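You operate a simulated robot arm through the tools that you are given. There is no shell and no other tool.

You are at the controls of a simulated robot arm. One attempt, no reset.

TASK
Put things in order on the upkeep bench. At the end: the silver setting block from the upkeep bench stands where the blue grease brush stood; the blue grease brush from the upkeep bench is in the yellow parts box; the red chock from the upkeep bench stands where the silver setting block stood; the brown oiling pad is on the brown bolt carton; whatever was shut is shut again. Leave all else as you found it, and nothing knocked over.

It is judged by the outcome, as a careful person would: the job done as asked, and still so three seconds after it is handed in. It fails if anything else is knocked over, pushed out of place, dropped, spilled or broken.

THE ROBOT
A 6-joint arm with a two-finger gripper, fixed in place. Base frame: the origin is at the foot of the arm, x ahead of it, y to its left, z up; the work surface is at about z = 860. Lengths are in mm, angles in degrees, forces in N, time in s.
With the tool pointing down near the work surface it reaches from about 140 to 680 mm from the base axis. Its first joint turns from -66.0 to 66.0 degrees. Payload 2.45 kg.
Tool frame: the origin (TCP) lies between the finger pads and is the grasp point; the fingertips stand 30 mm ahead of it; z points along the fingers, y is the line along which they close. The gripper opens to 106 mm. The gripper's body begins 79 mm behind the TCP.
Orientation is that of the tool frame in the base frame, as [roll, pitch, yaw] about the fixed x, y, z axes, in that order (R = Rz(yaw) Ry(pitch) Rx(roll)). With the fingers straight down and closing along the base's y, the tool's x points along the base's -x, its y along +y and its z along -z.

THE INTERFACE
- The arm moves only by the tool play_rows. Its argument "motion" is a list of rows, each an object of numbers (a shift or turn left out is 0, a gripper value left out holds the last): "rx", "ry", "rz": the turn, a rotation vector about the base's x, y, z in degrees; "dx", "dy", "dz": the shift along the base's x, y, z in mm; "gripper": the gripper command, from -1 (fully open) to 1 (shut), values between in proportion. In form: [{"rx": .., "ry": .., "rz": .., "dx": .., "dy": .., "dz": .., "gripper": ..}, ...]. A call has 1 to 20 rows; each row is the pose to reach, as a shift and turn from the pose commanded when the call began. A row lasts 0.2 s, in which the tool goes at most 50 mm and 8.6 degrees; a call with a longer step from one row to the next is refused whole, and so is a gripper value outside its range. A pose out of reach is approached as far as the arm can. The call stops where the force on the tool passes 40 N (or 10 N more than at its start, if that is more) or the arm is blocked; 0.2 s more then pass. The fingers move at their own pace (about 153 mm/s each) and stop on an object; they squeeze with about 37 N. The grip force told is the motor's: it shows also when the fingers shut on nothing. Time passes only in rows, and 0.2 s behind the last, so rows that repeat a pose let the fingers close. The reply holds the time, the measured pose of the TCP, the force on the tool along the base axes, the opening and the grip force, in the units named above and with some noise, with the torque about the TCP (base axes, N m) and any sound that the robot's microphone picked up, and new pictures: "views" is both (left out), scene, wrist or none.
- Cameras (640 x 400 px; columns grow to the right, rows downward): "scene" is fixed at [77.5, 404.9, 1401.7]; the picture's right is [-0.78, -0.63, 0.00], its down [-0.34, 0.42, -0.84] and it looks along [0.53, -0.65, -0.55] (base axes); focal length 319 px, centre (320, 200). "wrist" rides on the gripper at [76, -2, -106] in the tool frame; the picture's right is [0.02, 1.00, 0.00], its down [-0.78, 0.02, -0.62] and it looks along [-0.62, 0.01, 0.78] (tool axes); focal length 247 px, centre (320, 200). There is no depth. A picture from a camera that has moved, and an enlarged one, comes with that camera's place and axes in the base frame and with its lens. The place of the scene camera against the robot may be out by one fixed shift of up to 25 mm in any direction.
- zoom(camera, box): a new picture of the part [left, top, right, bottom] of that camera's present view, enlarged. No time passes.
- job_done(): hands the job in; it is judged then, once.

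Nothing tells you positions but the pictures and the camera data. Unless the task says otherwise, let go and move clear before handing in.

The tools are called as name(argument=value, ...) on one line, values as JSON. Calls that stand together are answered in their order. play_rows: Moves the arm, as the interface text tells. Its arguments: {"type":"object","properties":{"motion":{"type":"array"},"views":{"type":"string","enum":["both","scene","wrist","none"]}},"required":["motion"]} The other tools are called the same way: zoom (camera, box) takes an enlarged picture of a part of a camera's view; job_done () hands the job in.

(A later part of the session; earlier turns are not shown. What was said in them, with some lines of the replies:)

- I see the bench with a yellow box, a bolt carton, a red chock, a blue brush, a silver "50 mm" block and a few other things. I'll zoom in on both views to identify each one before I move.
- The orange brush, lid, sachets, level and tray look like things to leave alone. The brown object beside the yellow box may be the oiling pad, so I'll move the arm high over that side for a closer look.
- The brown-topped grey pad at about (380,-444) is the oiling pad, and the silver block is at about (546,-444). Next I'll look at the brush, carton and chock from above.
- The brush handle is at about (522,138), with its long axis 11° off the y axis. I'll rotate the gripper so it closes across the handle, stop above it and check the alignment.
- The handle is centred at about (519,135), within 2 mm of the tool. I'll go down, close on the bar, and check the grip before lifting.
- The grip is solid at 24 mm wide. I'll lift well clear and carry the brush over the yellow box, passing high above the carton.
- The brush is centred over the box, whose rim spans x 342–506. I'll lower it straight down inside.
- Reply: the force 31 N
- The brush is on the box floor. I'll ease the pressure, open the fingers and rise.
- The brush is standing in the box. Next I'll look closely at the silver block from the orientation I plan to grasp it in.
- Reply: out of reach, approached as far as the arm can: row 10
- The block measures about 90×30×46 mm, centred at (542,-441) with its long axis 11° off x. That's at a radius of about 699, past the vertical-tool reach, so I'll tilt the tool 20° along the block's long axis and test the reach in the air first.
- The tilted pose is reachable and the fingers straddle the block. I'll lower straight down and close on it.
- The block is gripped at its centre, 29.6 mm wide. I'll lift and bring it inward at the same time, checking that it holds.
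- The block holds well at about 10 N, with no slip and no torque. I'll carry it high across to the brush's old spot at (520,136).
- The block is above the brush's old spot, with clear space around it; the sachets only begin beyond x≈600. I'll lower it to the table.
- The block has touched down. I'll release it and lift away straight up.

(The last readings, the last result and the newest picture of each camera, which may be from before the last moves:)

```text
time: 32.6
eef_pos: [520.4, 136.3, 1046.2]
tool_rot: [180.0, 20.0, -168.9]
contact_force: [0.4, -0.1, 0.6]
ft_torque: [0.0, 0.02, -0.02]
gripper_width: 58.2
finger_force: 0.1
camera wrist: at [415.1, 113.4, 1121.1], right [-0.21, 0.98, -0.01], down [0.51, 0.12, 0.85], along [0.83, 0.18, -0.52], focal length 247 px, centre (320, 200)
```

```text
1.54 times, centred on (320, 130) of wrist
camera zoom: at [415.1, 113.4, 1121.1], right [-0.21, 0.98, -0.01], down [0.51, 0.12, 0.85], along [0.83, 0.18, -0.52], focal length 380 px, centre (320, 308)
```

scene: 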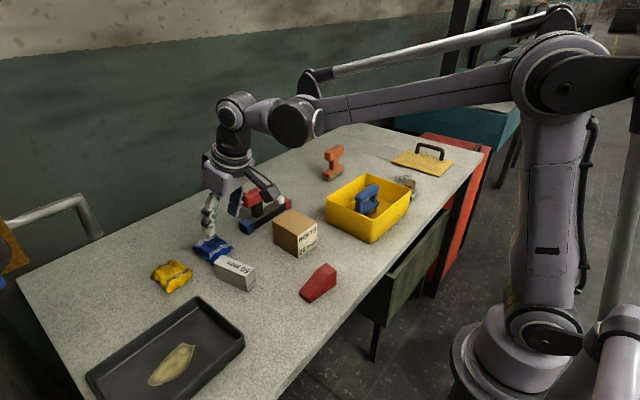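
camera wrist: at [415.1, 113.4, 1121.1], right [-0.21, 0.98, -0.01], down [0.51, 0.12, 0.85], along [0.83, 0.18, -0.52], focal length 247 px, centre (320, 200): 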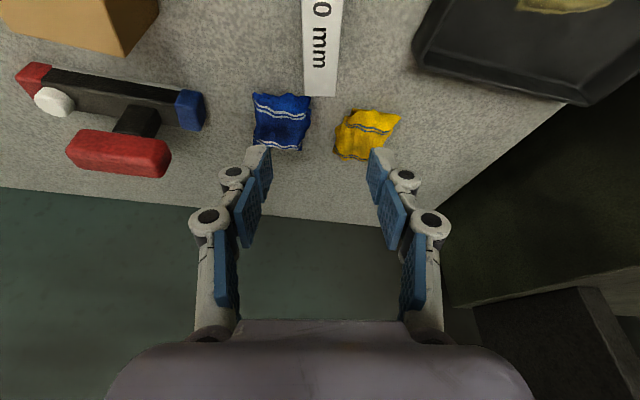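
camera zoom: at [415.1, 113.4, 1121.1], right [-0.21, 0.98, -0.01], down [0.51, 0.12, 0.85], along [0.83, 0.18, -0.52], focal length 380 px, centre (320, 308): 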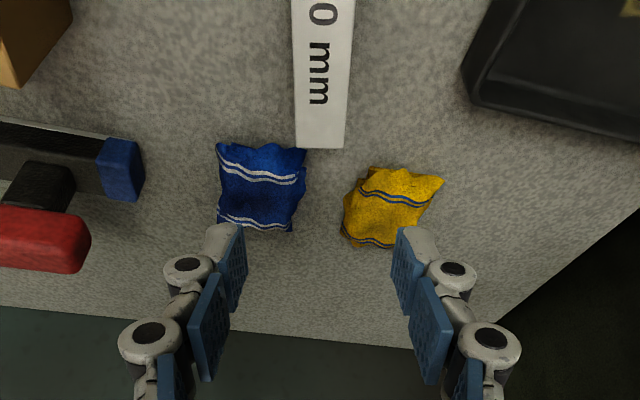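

The block is standing in the brush's old spot and the sachets haven't moved. Now I'll turn the tilted tool so it lines up with the red chock, near (361,38), and hover above it.

play_rows(motion=[{"dx": -18, "dy": -12, "rz": 7.7}, {"dx": -36, "dy": -24, "rz": 15.4}, {"dx": -54, "dy": -36, "rz": 23.1}, {"dx": -72, "dy": -48, "rz": 30.8}, {"dx": -90, "dy": -60, "rz": 38.5}, {"dx": -108, "dy": -72, "rz": 46.2}, {"dx": -126, "dy": -84, "rz": 53.9}, {"dx": -144, "dy": -97, "rz": 61.6}, {"dx": -162, "dy": -110, "rz": 69.4}, {"dx": -162, "dy": -110, "rz": 69.4}])

zoom(camera="wrist", box=[240, 0, 400, 120])

```text
time: 34.8
eef_pos: [359.0, 25.1, 1047.3]
tool_rot: [180.0, 20.0, -99.3]
contact_force: [0.3, 0.2, -0.4]
ft_torque: [0.0, 0.02, 0.03]
gripper_width: 58.5
finger_force: 0.1
camera wrist: at [343.2, -82.2, 1121.7], right [-0.99, 0.14, -0.01], down [0.07, 0.52, 0.85], along [0.13, 0.84, -0.52], focal length 247 px, centre (320, 200)
```

scene: 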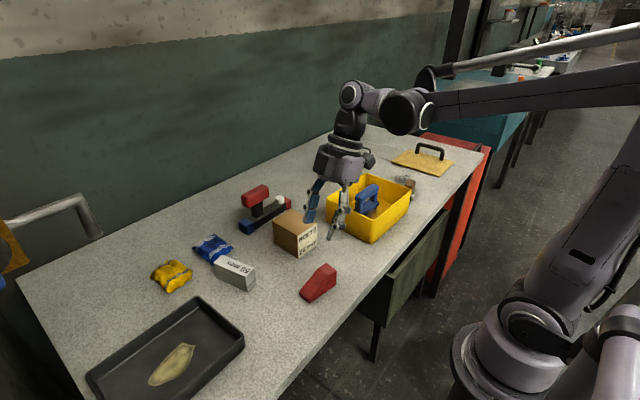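
wrist: 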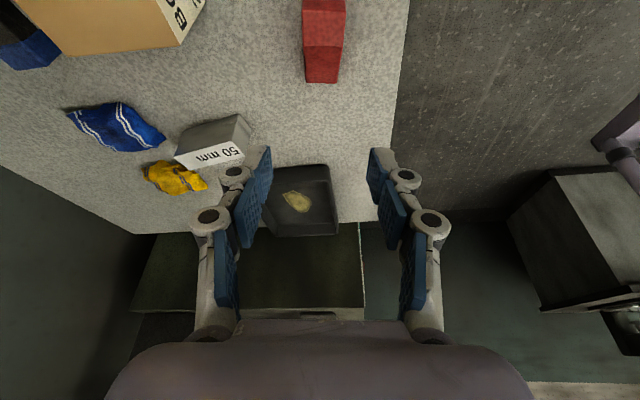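

```text
3.33 times, centred on (320, 60) of wrist
camera zoom: at [343.2, -82.2, 1121.7], right [-0.99, 0.14, -0.01], down [0.07, 0.52, 0.85], along [0.13, 0.84, -0.52], focal length 823 px, centre (320, 667)
```

zoom: 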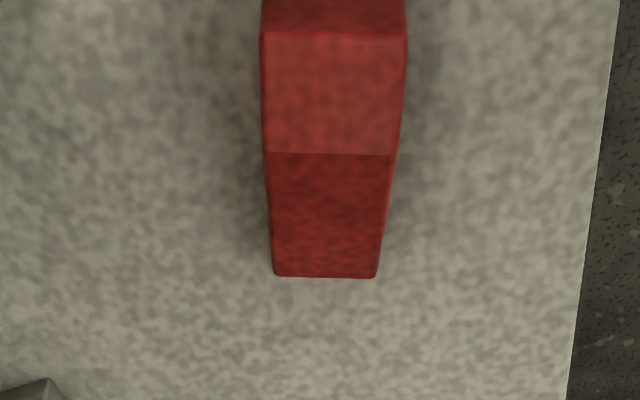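

The chock's tall end is at (354.7,0.2) and its long axis matches the tool's direction. I'll descend and grip it near its centre of mass.

play_rows(motion=[{"dz": -40, "dy": 1, "gripper": -0.1}, {"dz": -80, "dy": 1}, {"dz": -115, "dy": 1}, {"dz": -138, "dy": 1}, {"dz": -150, "dy": 1}, {"dz": -150, "dy": 1}, {"dz": -150, "dy": 1, "gripper": 1}, {"dz": -150, "dy": 1, "gripper": 1}, {"dz": -150, "dy": 1, "gripper": 1}])

```text
time: 36.8
eef_pos: [359.8, 26.7, 896.0]
tool_rot: [-180.0, 19.9, -99.4]
contact_force: [1.0, 1.7, -0.1]
ft_torque: [0.06, -0.02, 0.0]
gripper_width: 33.0
finger_force: 37.1
camera wrist: at [343.8, -81.4, 970.7], right [-0.99, 0.14, -0.01], down [0.07, 0.52, 0.85], along [0.13, 0.84, -0.52], focal length 247 px, centre (320, 200)
```

scene: 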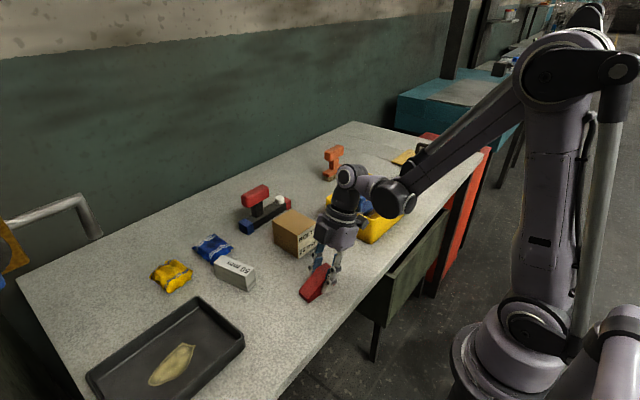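
wrist: 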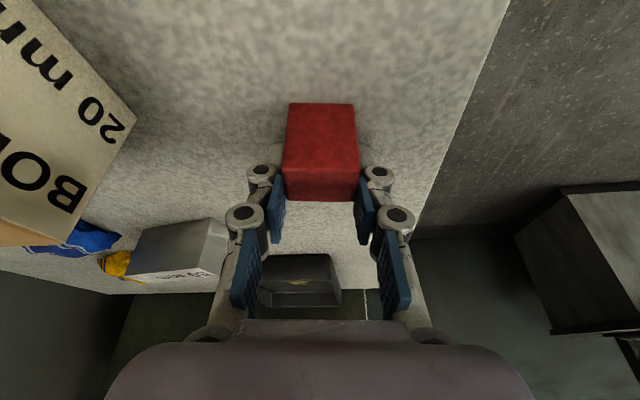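

I have the chock, 33 mm wide. I'll lift it straight up and check, then carry it toward the silver block's old spot, turning back to the proven pose on the way.

play_rows(motion=[{"dz": 10, "gripper": 1}, {"dz": 45}, {"dz": 90}, {"dz": 130}, {"dz": 158}, {"dx": 8, "dy": -45, "dz": 158, "rz": -7}, {"dx": 16, "dy": -90, "dz": 158, "rz": -14}, {"dx": 24, "dy": -135, "dz": 158, "rz": -21}, {"dx": 32, "dy": -180, "dz": 158, "rz": -28}, {"dx": 40, "dy": -225, "dz": 158, "rz": -35}, {"dx": 48, "dy": -270, "dz": 158, "rz": -42}, {"dx": 56, "dy": -315, "dz": 158, "rz": -49}, {"dx": 64, "dy": -360, "dz": 158, "rz": -56}, {"dx": 72, "dy": -405, "dz": 158, "rz": -63}, {"dx": 80, "dy": -445, "dz": 158, "rz": -69.5}, {"dx": 80, "dy": -450, "dz": 158, "rz": -69.5}])

```text
time: 40.2
eef_pos: [437.6, -425.9, 1052.2]
tool_rot: [180.0, 19.9, -169.1]
contact_force: [-0.1, 0.4, -0.4]
ft_torque: [0.0, -0.03, 0.02]
gripper_width: 33.0
finger_force: 37.2
camera wrist: at [332.8, -447.5, 1127.0], right [-0.21, 0.98, -0.01], down [0.51, 0.12, 0.85], along [0.83, 0.17, -0.52], focal length 247 px, centre (320, 200)
```

scene: 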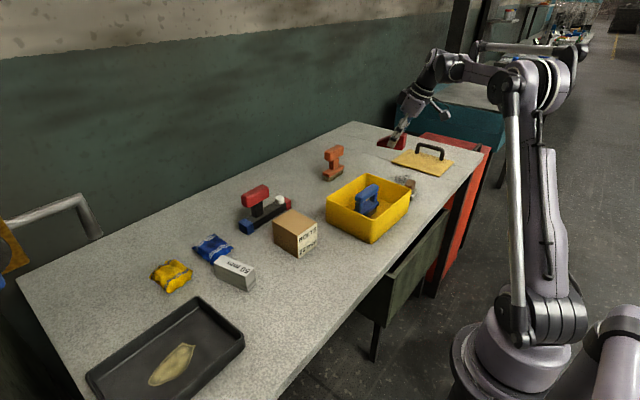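
wrist: 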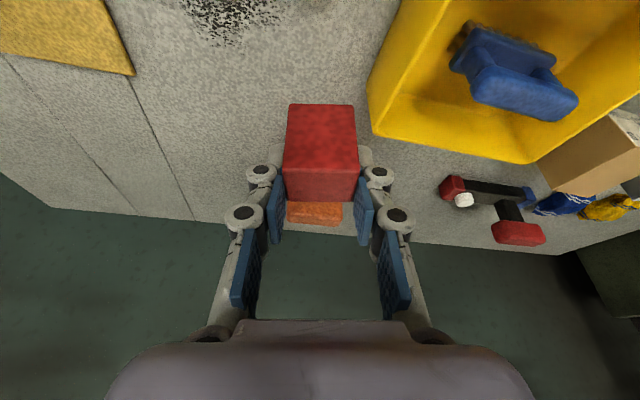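

play_rows(motion=[{"dx": 25, "dy": -5, "dz": -22, "gripper": 1}, {"dx": 50, "dy": -9, "dz": -44}, {"dx": 75, "dy": -13, "dz": -66}, {"dx": 92.5, "dy": -17, "dz": -88}, {"dx": 92.5, "dy": -17, "dz": -88}])

zoom(camera="scene", box=[290, 90, 470, 240])

```text
time: 41.4
eef_pos: [530.2, -439.3, 965.9]
tool_rot: [180.0, 20.0, -168.9]
contact_force: [0.1, 0.3, -0.3]
ft_torque: [-0.01, -0.02, 0.05]
gripper_width: 32.7
finger_force: 37.0
camera wrist: at [424.9, -462.3, 1040.3], right [-0.21, 0.98, -0.01], down [0.51, 0.12, 0.85], along [0.83, 0.18, -0.52], focal length 247 px, centre (320, 200)
```

scene: 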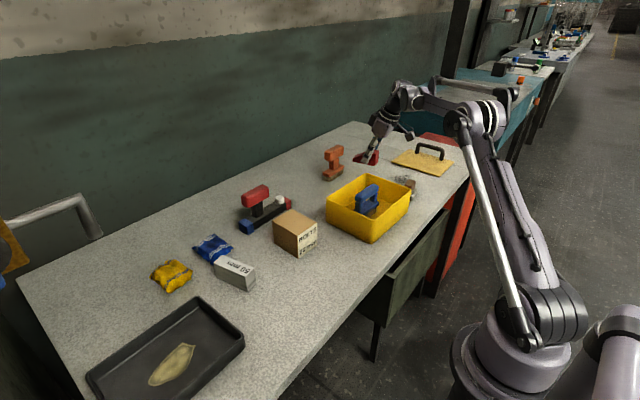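
wrist: 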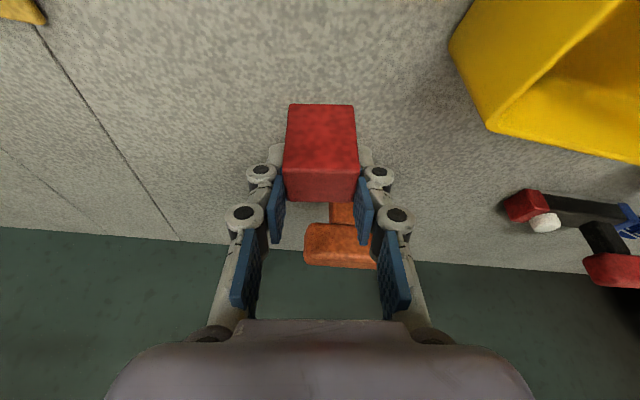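

```text
2.67 times, centred on (380, 165) of scene
camera zoom: at [77.5, 404.9, 1401.7], right [-0.78, -0.63, 0.0], down [-0.34, 0.42, -0.84], along [0.53, -0.65, -0.55], focal length 850 px, centre (160, 293)
```

zoom: 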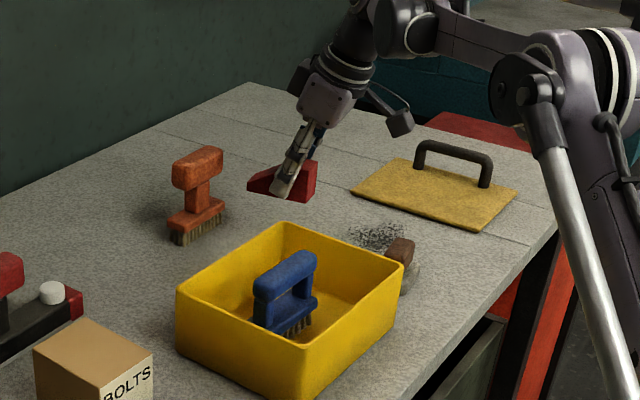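

play_rows(motion=[{"dy": -2, "dz": -25, "gripper": 1}, {"dy": -2, "dz": -48}, {"dy": -2, "dz": -60}, {"dy": -2, "dz": -66}, {"dy": -2, "dz": -68}, {"dy": -2, "dz": -68}], views="none")

```text
time: 42.8
eef_pos: [532.8, -441.9, 899.4]
tool_rot: [-180.0, 20.0, -169.0]
contact_force: [0.0, 0.7, -0.7]
ft_torque: [0.01, 0.0, 0.04]
gripper_width: 32.9
finger_force: 36.7
```

play_rows(motion=[{"dz": -1, "gripper": 1}, {"dz": -2}, {"dz": -2.7}, {"dz": -2.7}], views="none")

```text
time: 43.8
eef_pos: [532.2, -440.3, 897.9]
tool_rot: [-179.9, 19.9, -168.9]
contact_force: [-1.2, 0.4, -0.1]
ft_torque: [-0.01, 0.01, 0.01]
gripper_width: 33.1
finger_force: 36.8
```

play_rows(motion=[{"dz": -0.6, "gripper": 1}, {"dz": -1.2}, {"dz": -1.2}], views="none")

```text
time: 44.6
eef_pos: [532.2, -441.0, 895.7]
tool_rot: [-179.9, 20.1, -169.1]
contact_force: [-1.6, -1.1, 17.8]
ft_torque: [0.01, 0.07, 0.01]
gripper_width: 32.7
finger_force: 36.9
```

The chock is on the table. I'll release it, rise straight up and look.

play_rows(motion=[{"dz": 0.6, "gripper": 1}, {"dz": 0.6, "gripper": -0.15}, {"dz": 0.6, "gripper": -0.15}, {"dz": 0.6, "gripper": -0.15}, {"dz": 20}, {"dz": 50}, {"dz": 70}, {"dx": -30, "dy": 5, "dz": 105}, {"dx": -70, "dy": 10, "dz": 135}, {"dx": -105, "dy": 15, "dz": 155}, {"dx": -105, "dy": 15, "dz": 155}])

zoom(camera="scene", box=[290, 90, 470, 240])

zoom(camera="wrist", box=[200, 0, 440, 260])

```text
refused: row 9 steps farther than a row can; nothing moved
```

```text
2.67 times, centred on (380, 165) of scene
camera zoom: at [77.1, 405.2, 1401.6], right [-0.78, -0.63, 0.0], down [-0.34, 0.42, -0.84], along [0.53, -0.65, -0.55], focal length 850 px, centre (160, 293)
```

zoom: 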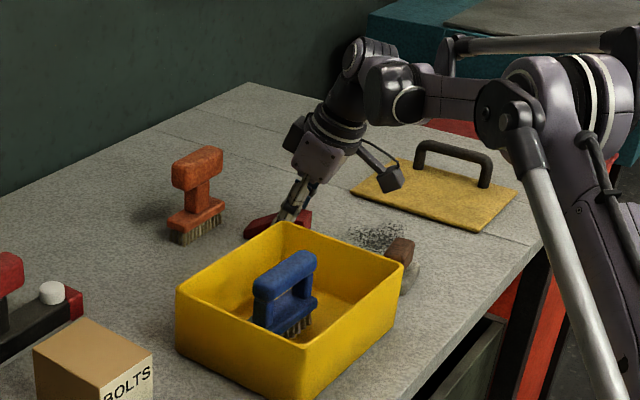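

```text
1.54 times, centred on (320, 130) of wrist
camera zoom: at [426.1, -464.5, 970.3], right [-0.21, 0.98, -0.01], down [0.51, 0.12, 0.85], along [0.83, 0.18, -0.52], focal length 380 px, centre (320, 308)
```

zoom: 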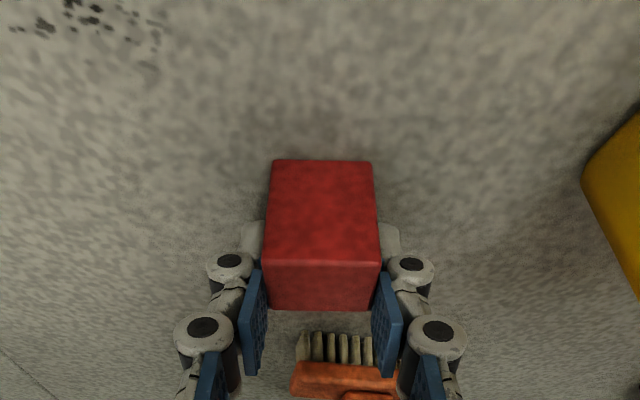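

One retreat step was too long, so the whole call was refused and nothing moved. The chock is still held on the table; I'll repeat the release with shorter steps.

play_rows(motion=[{"dz": 0.6, "gripper": 1}, {"dz": 0.6, "gripper": -0.15}, {"dz": 0.6, "gripper": -0.15}, {"dz": 0.6, "gripper": -0.15}, {"dz": 20}, {"dz": 50}, {"dz": 70}, {"dx": -30, "dy": 5, "dz": 100}, {"dx": -60, "dy": 10, "dz": 130}, {"dx": -95, "dy": 15, "dz": 155}, {"dx": -95, "dy": 15, "dz": 155}])

zoom(camera="scene", box=[290, 90, 470, 240])

zoom(camera="wrist", box=[200, 0, 440, 260])

```text
time: 47.0
eef_pos: [436.4, -427.5, 1049.4]
tool_rot: [-179.9, 19.9, -168.9]
contact_force: [0.6, -0.3, 1.2]
ft_torque: [0.01, 0.0, 0.02]
gripper_width: 60.9
finger_force: 0.1
camera wrist: at [330.0, -450.1, 1123.8], right [-0.21, 0.98, -0.01], down [0.51, 0.12, 0.85], along [0.83, 0.18, -0.52], focal length 247 px, centre (320, 200)
```

scene: 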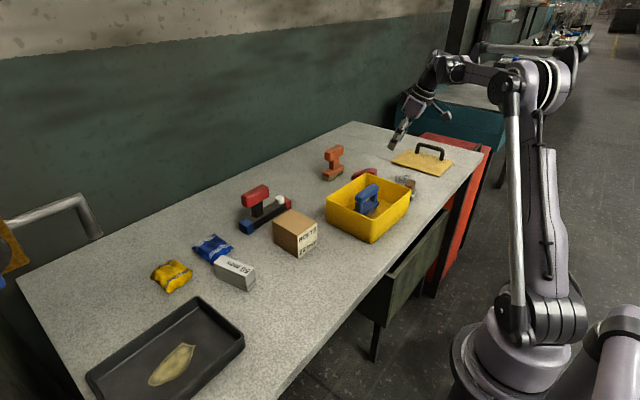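
wrist: 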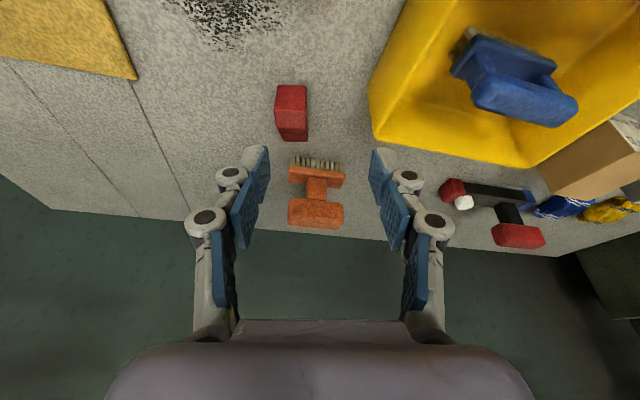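

```text
2.67 times, centred on (380, 165) of scene
camera zoom: at [77.5, 404.9, 1401.7], right [-0.78, -0.63, 0.0], down [-0.34, 0.42, -0.84], along [0.53, -0.65, -0.55], focal length 850 px, centre (160, 293)
```

zoom: 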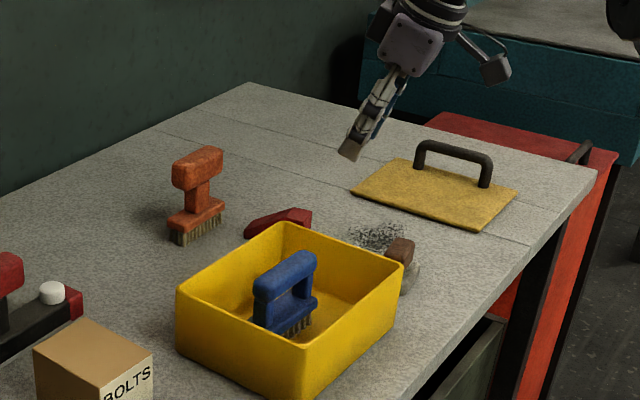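

```text
1.54 times, centred on (320, 130) of wrist
camera zoom: at [330.0, -450.1, 1123.8], right [-0.21, 0.98, -0.01], down [0.51, 0.12, 0.85], along [0.83, 0.18, -0.52], focal length 380 px, centre (320, 308)
```

zoom: 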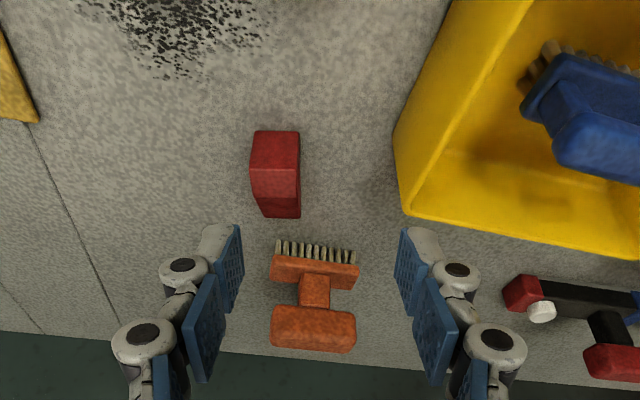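

The chock is standing where the silver block was, centred at about (545,-440). I'll straighten the tool and turn it to look at and line up with the brown pad.

play_rows(motion=[{"dx": -10, "dy": 5, "rx": -1.3, "ry": 6.5}, {"dx": -30, "dy": 10, "rx": -2.6, "ry": 13.1}, {"dx": -50, "dy": 20, "rx": -3.85, "ry": 19.63}, {"dx": -50, "dy": 27, "rx": -3.85, "ry": 19.63}], views="none")

play_rows(motion=[{"rz": -8}, {"rz": -16}, {"rz": -24}, {"rz": -32}, {"rz": -40}, {"rz": -48}, {"rz": -56}, {"rz": -64}, {"rz": -72}, {"rz": -80}, {"rz": -88}, {"rz": -90}, {"rz": -90}])

zoom(camera="wrist", box=[240, 70, 400, 200])

```text
time: 48.0
eef_pos: [387.0, -401.0, 1048.5]
tool_rot: [-179.9, -0.1, -169.0]
contact_force: [-0.3, -0.8, 0.4]
ft_torque: [0.0, 0.0, -0.04]
gripper_width: 61.0
finger_force: 0.2
```

```text
time: 50.8
eef_pos: [386.6, -400.1, 1049.7]
tool_rot: [-179.9, 0.0, 101.0]
contact_force: [0.2, -0.5, 0.5]
ft_torque: [-0.02, 0.03, 0.03]
gripper_width: 61.0
finger_force: 0.2
camera wrist: at [370.2, -326.5, 1156.6], right [0.98, 0.21, 0.0], down [0.17, -0.77, 0.62], along [0.13, -0.61, -0.78], focal length 247 px, centre (320, 200)
```

scene: 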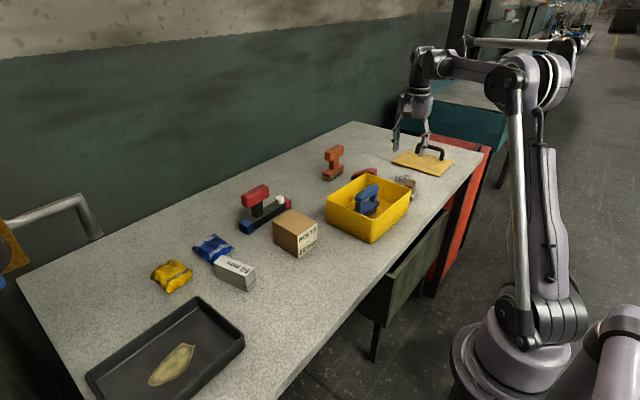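
wrist: 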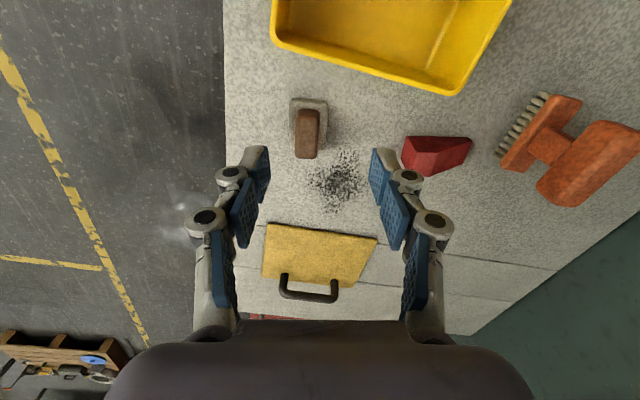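

```text
3.08 times, centred on (320, 135) of wrist
camera zoom: at [370.2, -326.5, 1156.6], right [0.98, 0.21, 0.0], down [0.17, -0.77, 0.62], along [0.13, -0.61, -0.78], focal length 760 px, centre (320, 400)
```

zoom: 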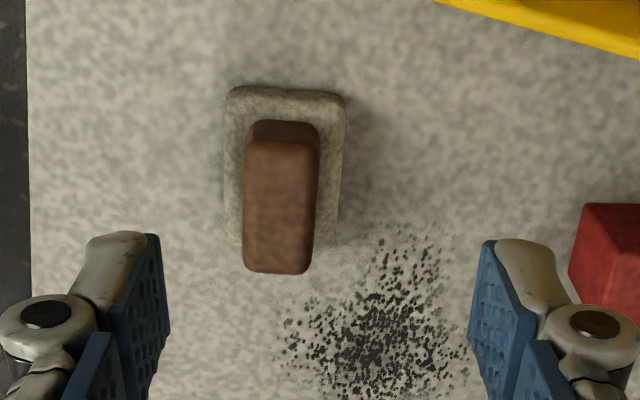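

zoom(camera="scene", box=[385, 165, 433, 205])

zoom(camera="wrist", box=[280, 88, 344, 168])

```text
10.00 times, centred on (409, 185) of scene
camera zoom: at [77.5, 404.9, 1401.7], right [-0.78, -0.63, 0.0], down [-0.34, 0.42, -0.84], along [0.53, -0.65, -0.55], focal length 3189 px, centre (-570, 350)
```

zoom: 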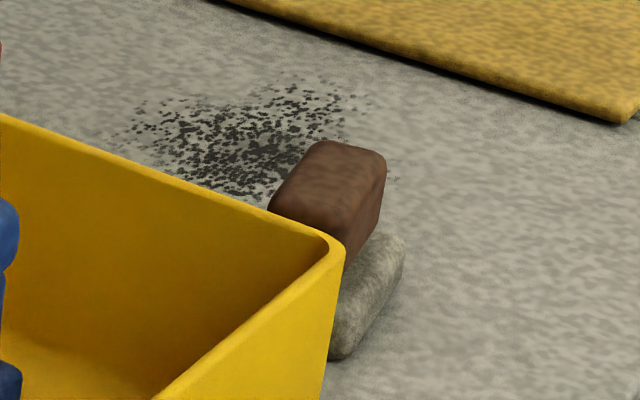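

```text
5.00 times, centred on (312, 128) of wrist
camera zoom: at [370.2, -326.5, 1156.6], right [0.98, 0.21, 0.0], down [0.17, -0.77, 0.62], along [0.13, -0.61, -0.78], focal length 1235 px, centre (360, 560)
```

zoom: 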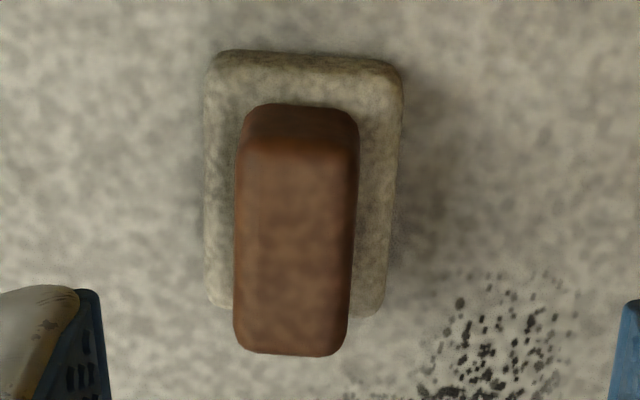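

The pad's handle is about 25×49 mm, centred at (380,-443), with its top near z=902 on a grey felt base about 14 mm thick. I'll align over it, go down with the fingertips just above the felt, and close on the handle.

play_rows(motion=[{"dx": -6.5, "dy": -25, "dz": -10, "rz": -2.7, "gripper": -0.15}, {"dx": -6.5, "dy": -43, "dz": -35, "rz": -2.7}, {"dx": -6.5, "dy": -43, "dz": -75, "rz": -2.7}, {"dx": -6.5, "dy": -43, "dz": -105, "rz": -2.7}, {"dx": -6.5, "dy": -43, "dz": -105, "rz": -2.7}])

zoom(camera="wrist", box=[220, 100, 420, 260])

```text
time: 52.0
eef_pos: [379.5, -442.2, 944.0]
tool_rot: [-179.9, 0.1, 98.4]
contact_force: [0.1, 0.1, 0.0]
ft_torque: [0.02, 0.02, -0.02]
gripper_width: 60.8
finger_force: 0.1
camera wrist: at [367.4, -367.6, 1051.1], right [0.99, 0.17, 0.0], down [0.13, -0.77, 0.62], along [0.1, -0.61, -0.78], focal length 247 px, centre (320, 200)
```

scene: 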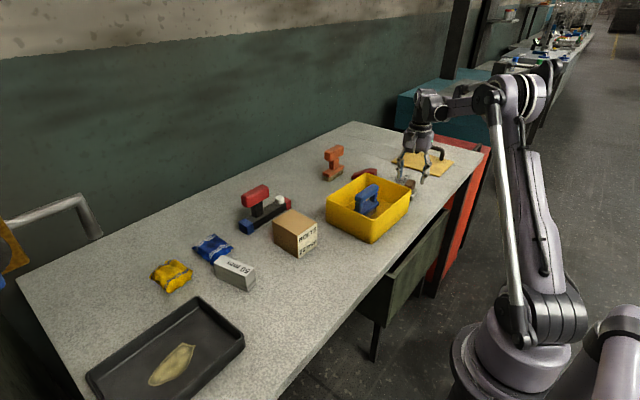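
wrist: 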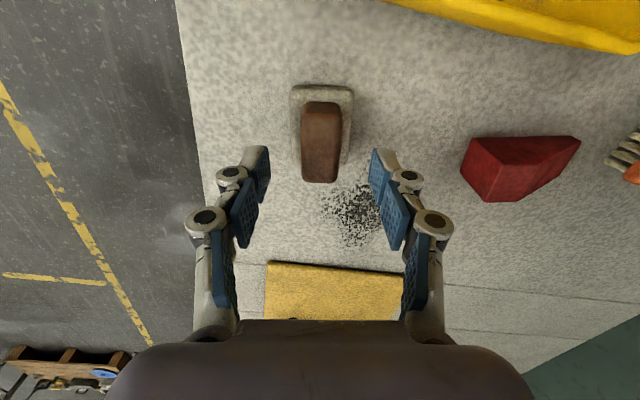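

```text
2.50 times, centred on (320, 180) of wrist
camera zoom: at [367.4, -367.6, 1051.1], right [0.99, 0.17, 0.0], down [0.13, -0.77, 0.62], along [0.1, -0.61, -0.78], focal length 617 px, centre (320, 250)
```

zoom: 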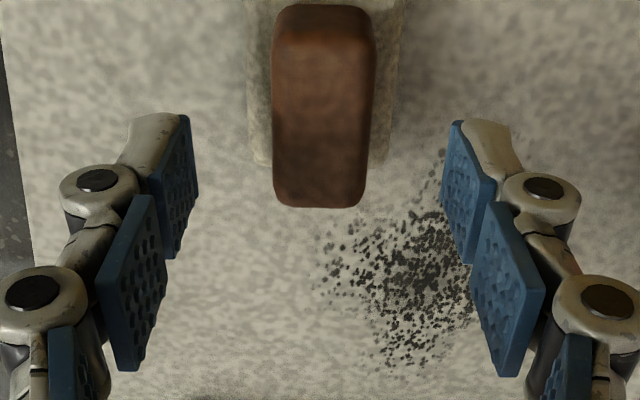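

play_rows(motion=[{"dy": -1, "dz": -18, "gripper": -0.15}, {"dy": -1, "dz": -30}, {"dy": -1, "dz": -36}, {"dy": -1, "dz": -36}, {"dy": -1, "dz": -36, "gripper": 1}, {"dy": -1, "dz": -36, "gripper": 1}, {"dy": -1, "dz": -36, "gripper": 1}])

zoom(camera="wrist", box=[220, 80, 420, 260])

```text
time: 53.6
eef_pos: [379.2, -443.3, 910.1]
tool_rot: [-179.9, -0.1, 98.3]
contact_force: [-2.7, -0.8, 30.2]
ft_torque: [0.07, 0.12, -0.02]
gripper_width: 25.1
finger_force: 37.4
camera wrist: at [366.7, -369.1, 1016.8], right [0.99, 0.17, 0.0], down [0.13, -0.77, 0.62], along [0.1, -0.61, -0.78], focal length 247 px, centre (320, 200)
```

scene: 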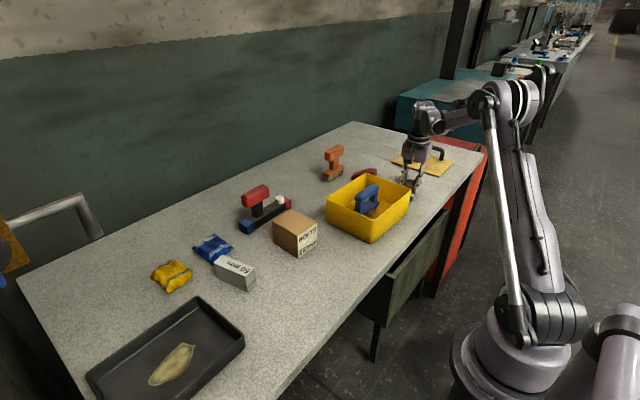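
wrist: 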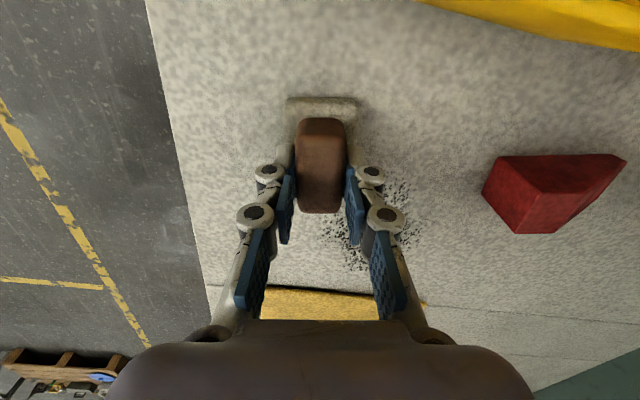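

```text
2.22 times, centred on (320, 170) of wrist
camera zoom: at [366.7, -369.1, 1016.8], right [0.99, 0.17, 0.0], down [0.13, -0.77, 0.62], along [0.1, -0.61, -0.78], focal length 549 px, centre (320, 267)
```

zoom: 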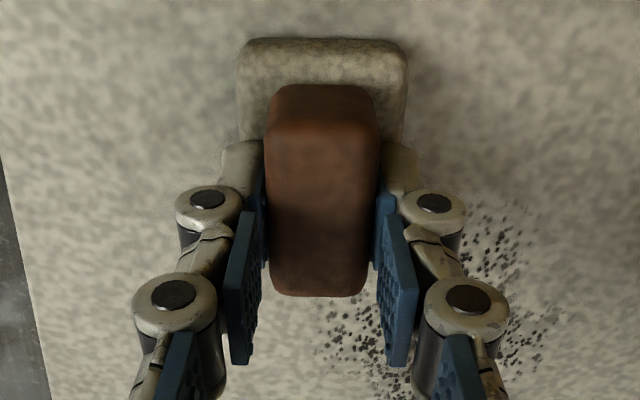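

The fingertips lightly touch the felt but the handle is well gripped, 25 mm wide. I'll lift a little and check that it holds.

play_rows(motion=[{"dz": 3, "gripper": 1}, {"dz": 10}, {"dz": 30}, {"dz": 70}, {"dz": 115}, {"dz": 140}, {"dz": 140}])

zoom(camera="wrist", box=[220, 60, 420, 260])

zoom(camera="scene", box=[380, 90, 460, 180])

```text
time: 55.2
eef_pos: [381.0, -443.5, 1049.7]
tool_rot: [-180.0, 0.0, 98.4]
contact_force: [-0.8, 0.4, -0.4]
ft_torque: [-0.02, 0.02, -0.03]
gripper_width: 24.9
finger_force: 37.0
camera wrist: at [367.8, -368.3, 1155.9], right [0.99, 0.17, 0.0], down [0.13, -0.77, 0.62], along [0.1, -0.61, -0.78], focal length 247 px, centre (320, 200)
```

scene: 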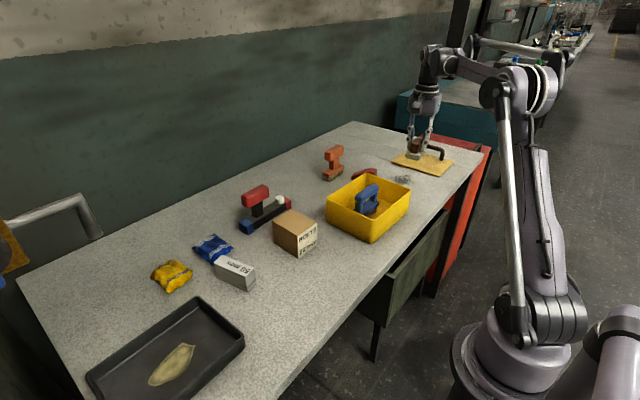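
wrist: 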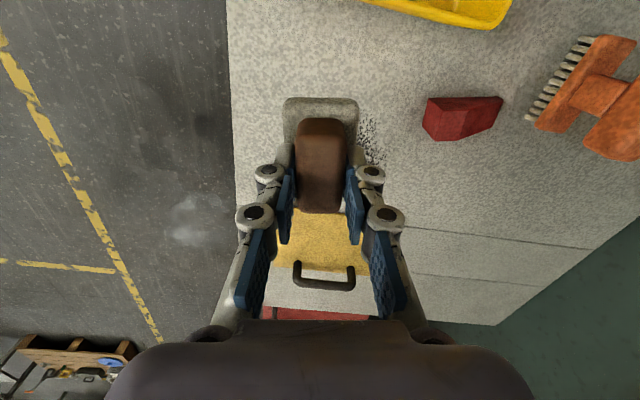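

```text
2.00 times, centred on (320, 160) of wrist
camera zoom: at [367.8, -368.3, 1155.9], right [0.99, 0.17, 0.0], down [0.13, -0.77, 0.62], along [0.1, -0.61, -0.78], focal length 494 px, centre (320, 280)
```

zoom: 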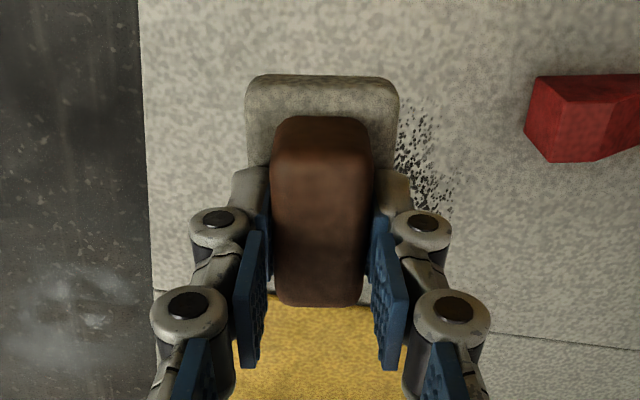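

```text
4.44 times, centred on (420, 135) of scene
camera zoom: at [77.5, 404.9, 1401.7], right [-0.78, -0.63, 0.0], down [-0.34, 0.42, -0.84], along [0.53, -0.65, -0.55], focal length 1417 px, centre (-124, 489)
```

zoom: 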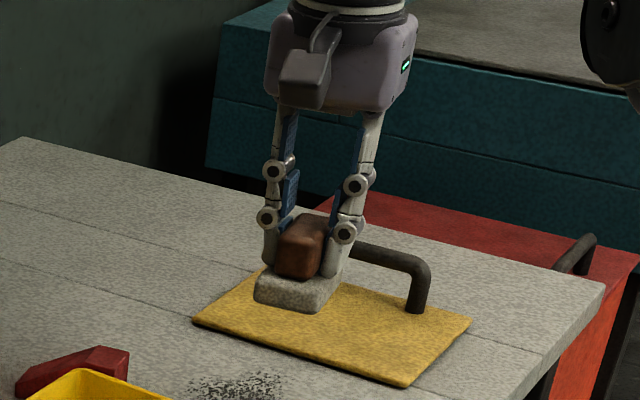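

The pad is held level. I'll carry it over the bolt carton, centred at about (501,-42) with its top near z=934, turning it so its length runs along the carton's longer side.

play_rows(motion=[{"dx": 10, "dy": 36, "dz": 10, "rz": 7, "gripper": 1}, {"dx": 21, "dy": 72, "dz": 20, "rz": 14}, {"dx": 32, "dy": 108, "dz": 25, "rz": 21}, {"dx": 43, "dy": 144, "dz": 25, "rz": 28}, {"dx": 54, "dy": 180, "dz": 25, "rz": 35}, {"dx": 65, "dy": 216, "dz": 25, "rz": 42}, {"dx": 76, "dy": 252, "dz": 25, "rz": 49}, {"dx": 87, "dy": 288, "dz": 25, "rz": 56}, {"dx": 98, "dy": 324, "dz": 25, "rz": 63}, {"dx": 109, "dy": 360, "dz": 25, "rz": 70}, {"dx": 116, "dy": 385, "dz": 25, "rz": 76}, {"dx": 120, "dy": 401, "dz": 25, "rz": 81.6}, {"dx": 120, "dy": 401, "dz": 25, "rz": 81.6}])

zoom(camera="scene", box=[230, 120, 350, 270])

zoom(camera="wrist", box=[200, 40, 440, 260])

```text
time: 58.0
eef_pos: [498.8, -40.8, 1074.3]
tool_rot: [179.9, 0.0, -179.9]
contact_force: [0.0, 0.2, -0.8]
ft_torque: [-0.02, 0.0, -0.02]
gripper_width: 24.9
finger_force: 37.0
camera wrist: at [423.2, -43.8, 1181.8], right [-0.02, 1.0, 0.0], down [0.78, 0.02, 0.62], along [0.62, 0.01, -0.78], focal length 247 px, centre (320, 200)
```

scene: 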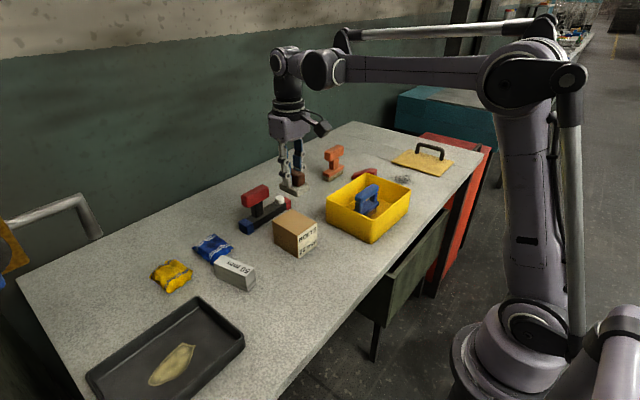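
wrist: 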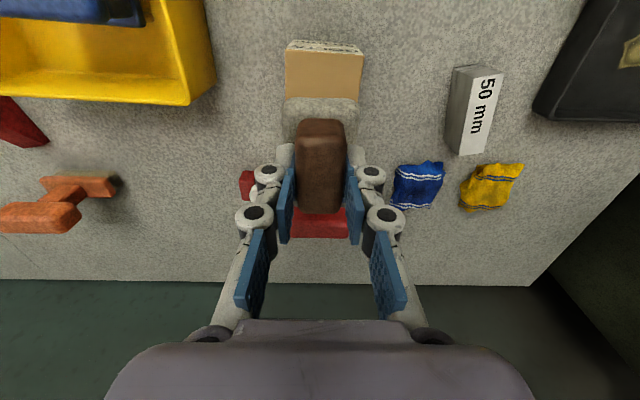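

```text
2.67 times, centred on (290, 195) of scene
camera zoom: at [77.5, 404.9, 1401.7], right [-0.78, -0.63, 0.0], down [-0.34, 0.42, -0.84], along [0.53, -0.65, -0.55], focal length 850 px, centre (400, 213)
```

zoom: 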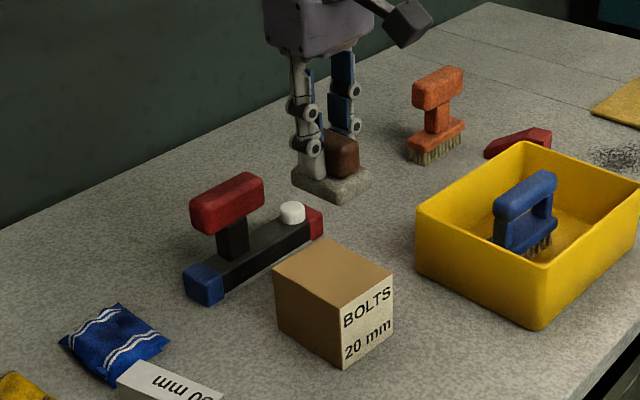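

```text
1.82 times, centred on (320, 150) of wrist
camera zoom: at [423.2, -43.8, 1181.8], right [-0.02, 1.0, 0.0], down [0.78, 0.02, 0.62], along [0.62, 0.01, -0.78], focal length 449 px, centre (320, 291)
```

zoom: 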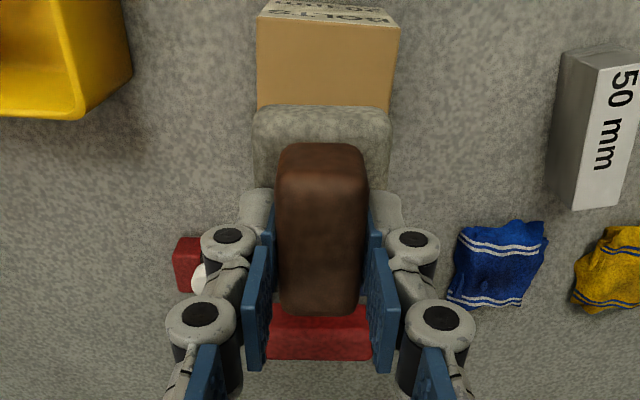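

The pad is centred over the carton. I'll lower it gently until it touches.

play_rows(motion=[{"dz": -35, "gripper": 1}, {"dz": -62}, {"dz": -78}, {"dz": -85}, {"dz": -85}])

zoom(camera="scene", box=[230, 150, 350, 270])

```text
time: 59.2
eef_pos: [499.5, -42.9, 989.1]
tool_rot: [180.0, 0.0, -180.0]
contact_force: [0.7, -0.2, -0.1]
ft_torque: [0.0, 0.0, -0.02]
gripper_width: 24.7
finger_force: 37.2
camera wrist: at [423.4, -44.6, 1096.4], right [-0.02, 1.0, 0.0], down [0.78, 0.02, 0.62], along [0.62, 0.01, -0.78], focal length 247 px, centre (320, 200)
```

scene: 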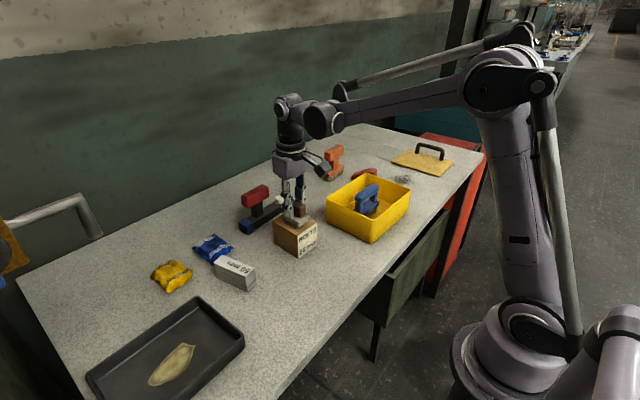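
wrist: 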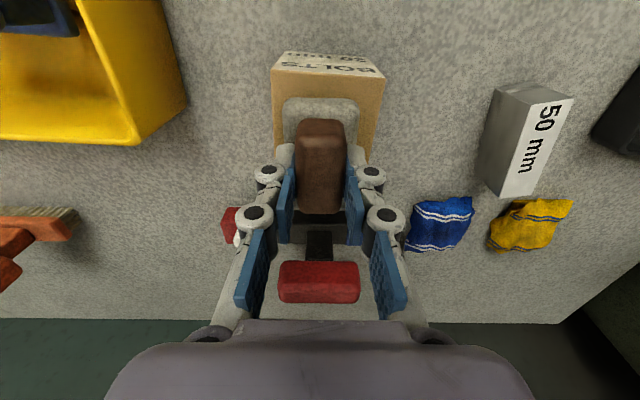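

```text
3.33 times, centred on (290, 210) of scene
camera zoom: at [77.5, 404.9, 1401.7], right [-0.78, -0.63, 0.0], down [-0.34, 0.42, -0.84], along [0.53, -0.65, -0.55], focal length 1063 px, centre (420, 167)
```

zoom: 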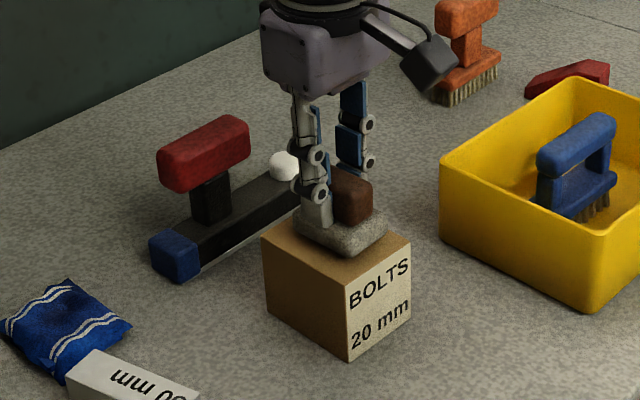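

play_rows(motion=[{"dy": 1.5, "dz": -1.5, "gripper": 1}, {"dy": 1.5, "dz": -3}, {"dy": 1.5, "dz": -4}, {"dy": 1.5, "dz": -4}], views="none")

```text
time: 60.2
eef_pos: [499.7, -40.8, 984.8]
tool_rot: [-180.0, 0.0, 180.0]
contact_force: [0.2, -0.3, 15.1]
ft_torque: [0.0, -0.01, 0.02]
gripper_width: 25.0
finger_force: 36.6
```

The pad has touched down on the carton. I'll release it and rise.

play_rows(motion=[{"dz": 0.5, "gripper": 1}, {"dz": 0.5, "gripper": 0.0}, {"dz": 0.5, "gripper": 0.0}, {"dz": 0.5, "gripper": 0.0}, {"dz": 15}, {"dz": 45}, {"dz": 90}, {"dx": -30, "dz": 125}, {"dx": -70, "dz": 150}, {"dx": -110, "dz": 170}, {"dx": -130, "dz": 190}, {"dx": -130, "dz": 190}])

zoom(camera="scene", box=[140, 130, 460, 310])

zoom(camera="wrist", box=[220, 60, 420, 240])

```text
time: 62.8
eef_pos: [368.1, -39.3, 1175.1]
tool_rot: [180.0, 0.0, -180.0]
contact_force: [0.3, -0.2, -0.8]
ft_torque: [0.0, 0.01, 0.0]
gripper_width: 52.8
finger_force: 0.1
camera wrist: at [291.7, -42.3, 1281.4], right [-0.02, 1.0, 0.0], down [0.78, 0.02, 0.62], along [0.62, 0.01, -0.78], focal length 247 px, centre (320, 200)
```

scene: 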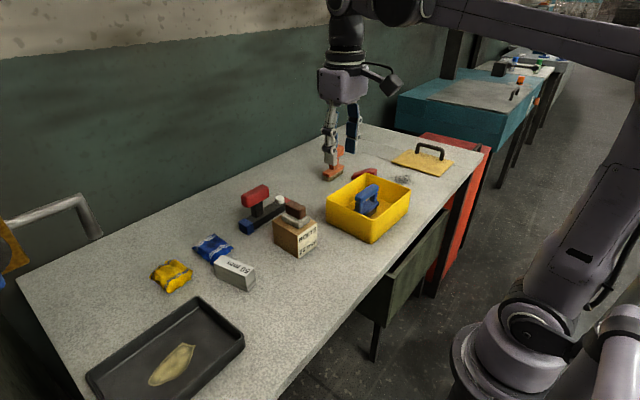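
wrist: 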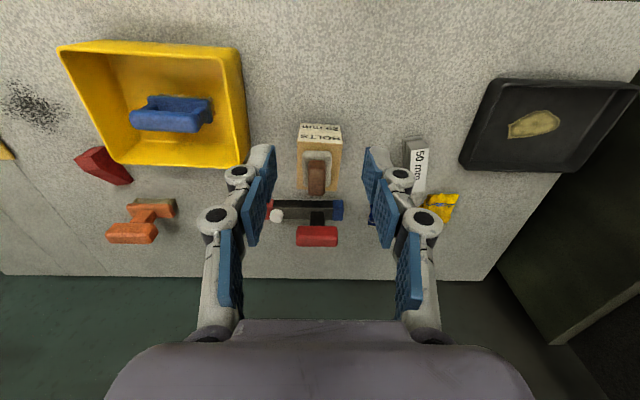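

```text
2.00 times, centred on (300, 220) of scene
camera zoom: at [77.4, 404.9, 1401.7], right [-0.78, -0.63, 0.0], down [-0.34, 0.42, -0.84], along [0.53, -0.65, -0.55], focal length 638 px, centre (360, 160)
```

zoom: 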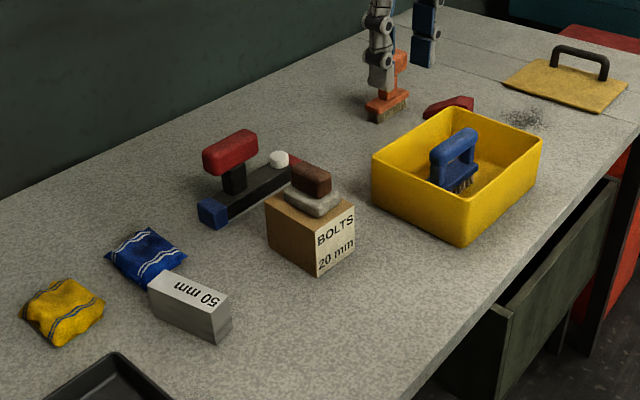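

```text
2.22 times, centred on (320, 150) of wrist
camera zoom: at [291.7, -42.3, 1281.4], right [-0.02, 1.0, 0.0], down [0.78, 0.02, 0.62], along [0.62, 0.01, -0.78], focal length 549 px, centre (320, 311)
```

zoom: 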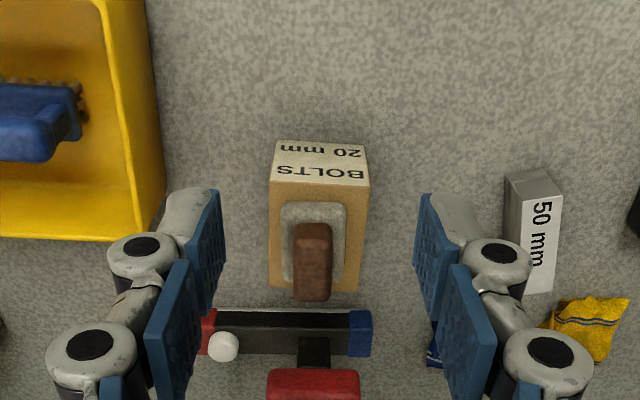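

The pad is centred on the carton, the brush stands in the yellow box, the block stands in the brush's old spot and the chock in the block's. Everything else looks unmoved, I never opened anything shut, and the arm is clear, so I'm handing in.

job_done()

```text
The job is handed in.
```

I handed the job in with all four moves done. In the last pictures everything was standing and nothing else looked moved or knocked over.

- **Blue grease brush:** it stands upright in the yellow parts box.
- **Silver setting block:** it stands where the brush was, centred within a few mm of that spot. Its long side points away from the robot, whereas the brush's ran side to side.
- **Red chock:** it stands where the silver block was, centred within a few mm and lined up the same way.
- **Brown oiling pad:** it rests level on the brown bolt carton. I took this to be the brown-topped pad with the grey felt base, the only one I could see.
- **Shut things:** I opened nothing. The yellow cover stayed put, and the drawer under the bench, already partly open, was left as it was.
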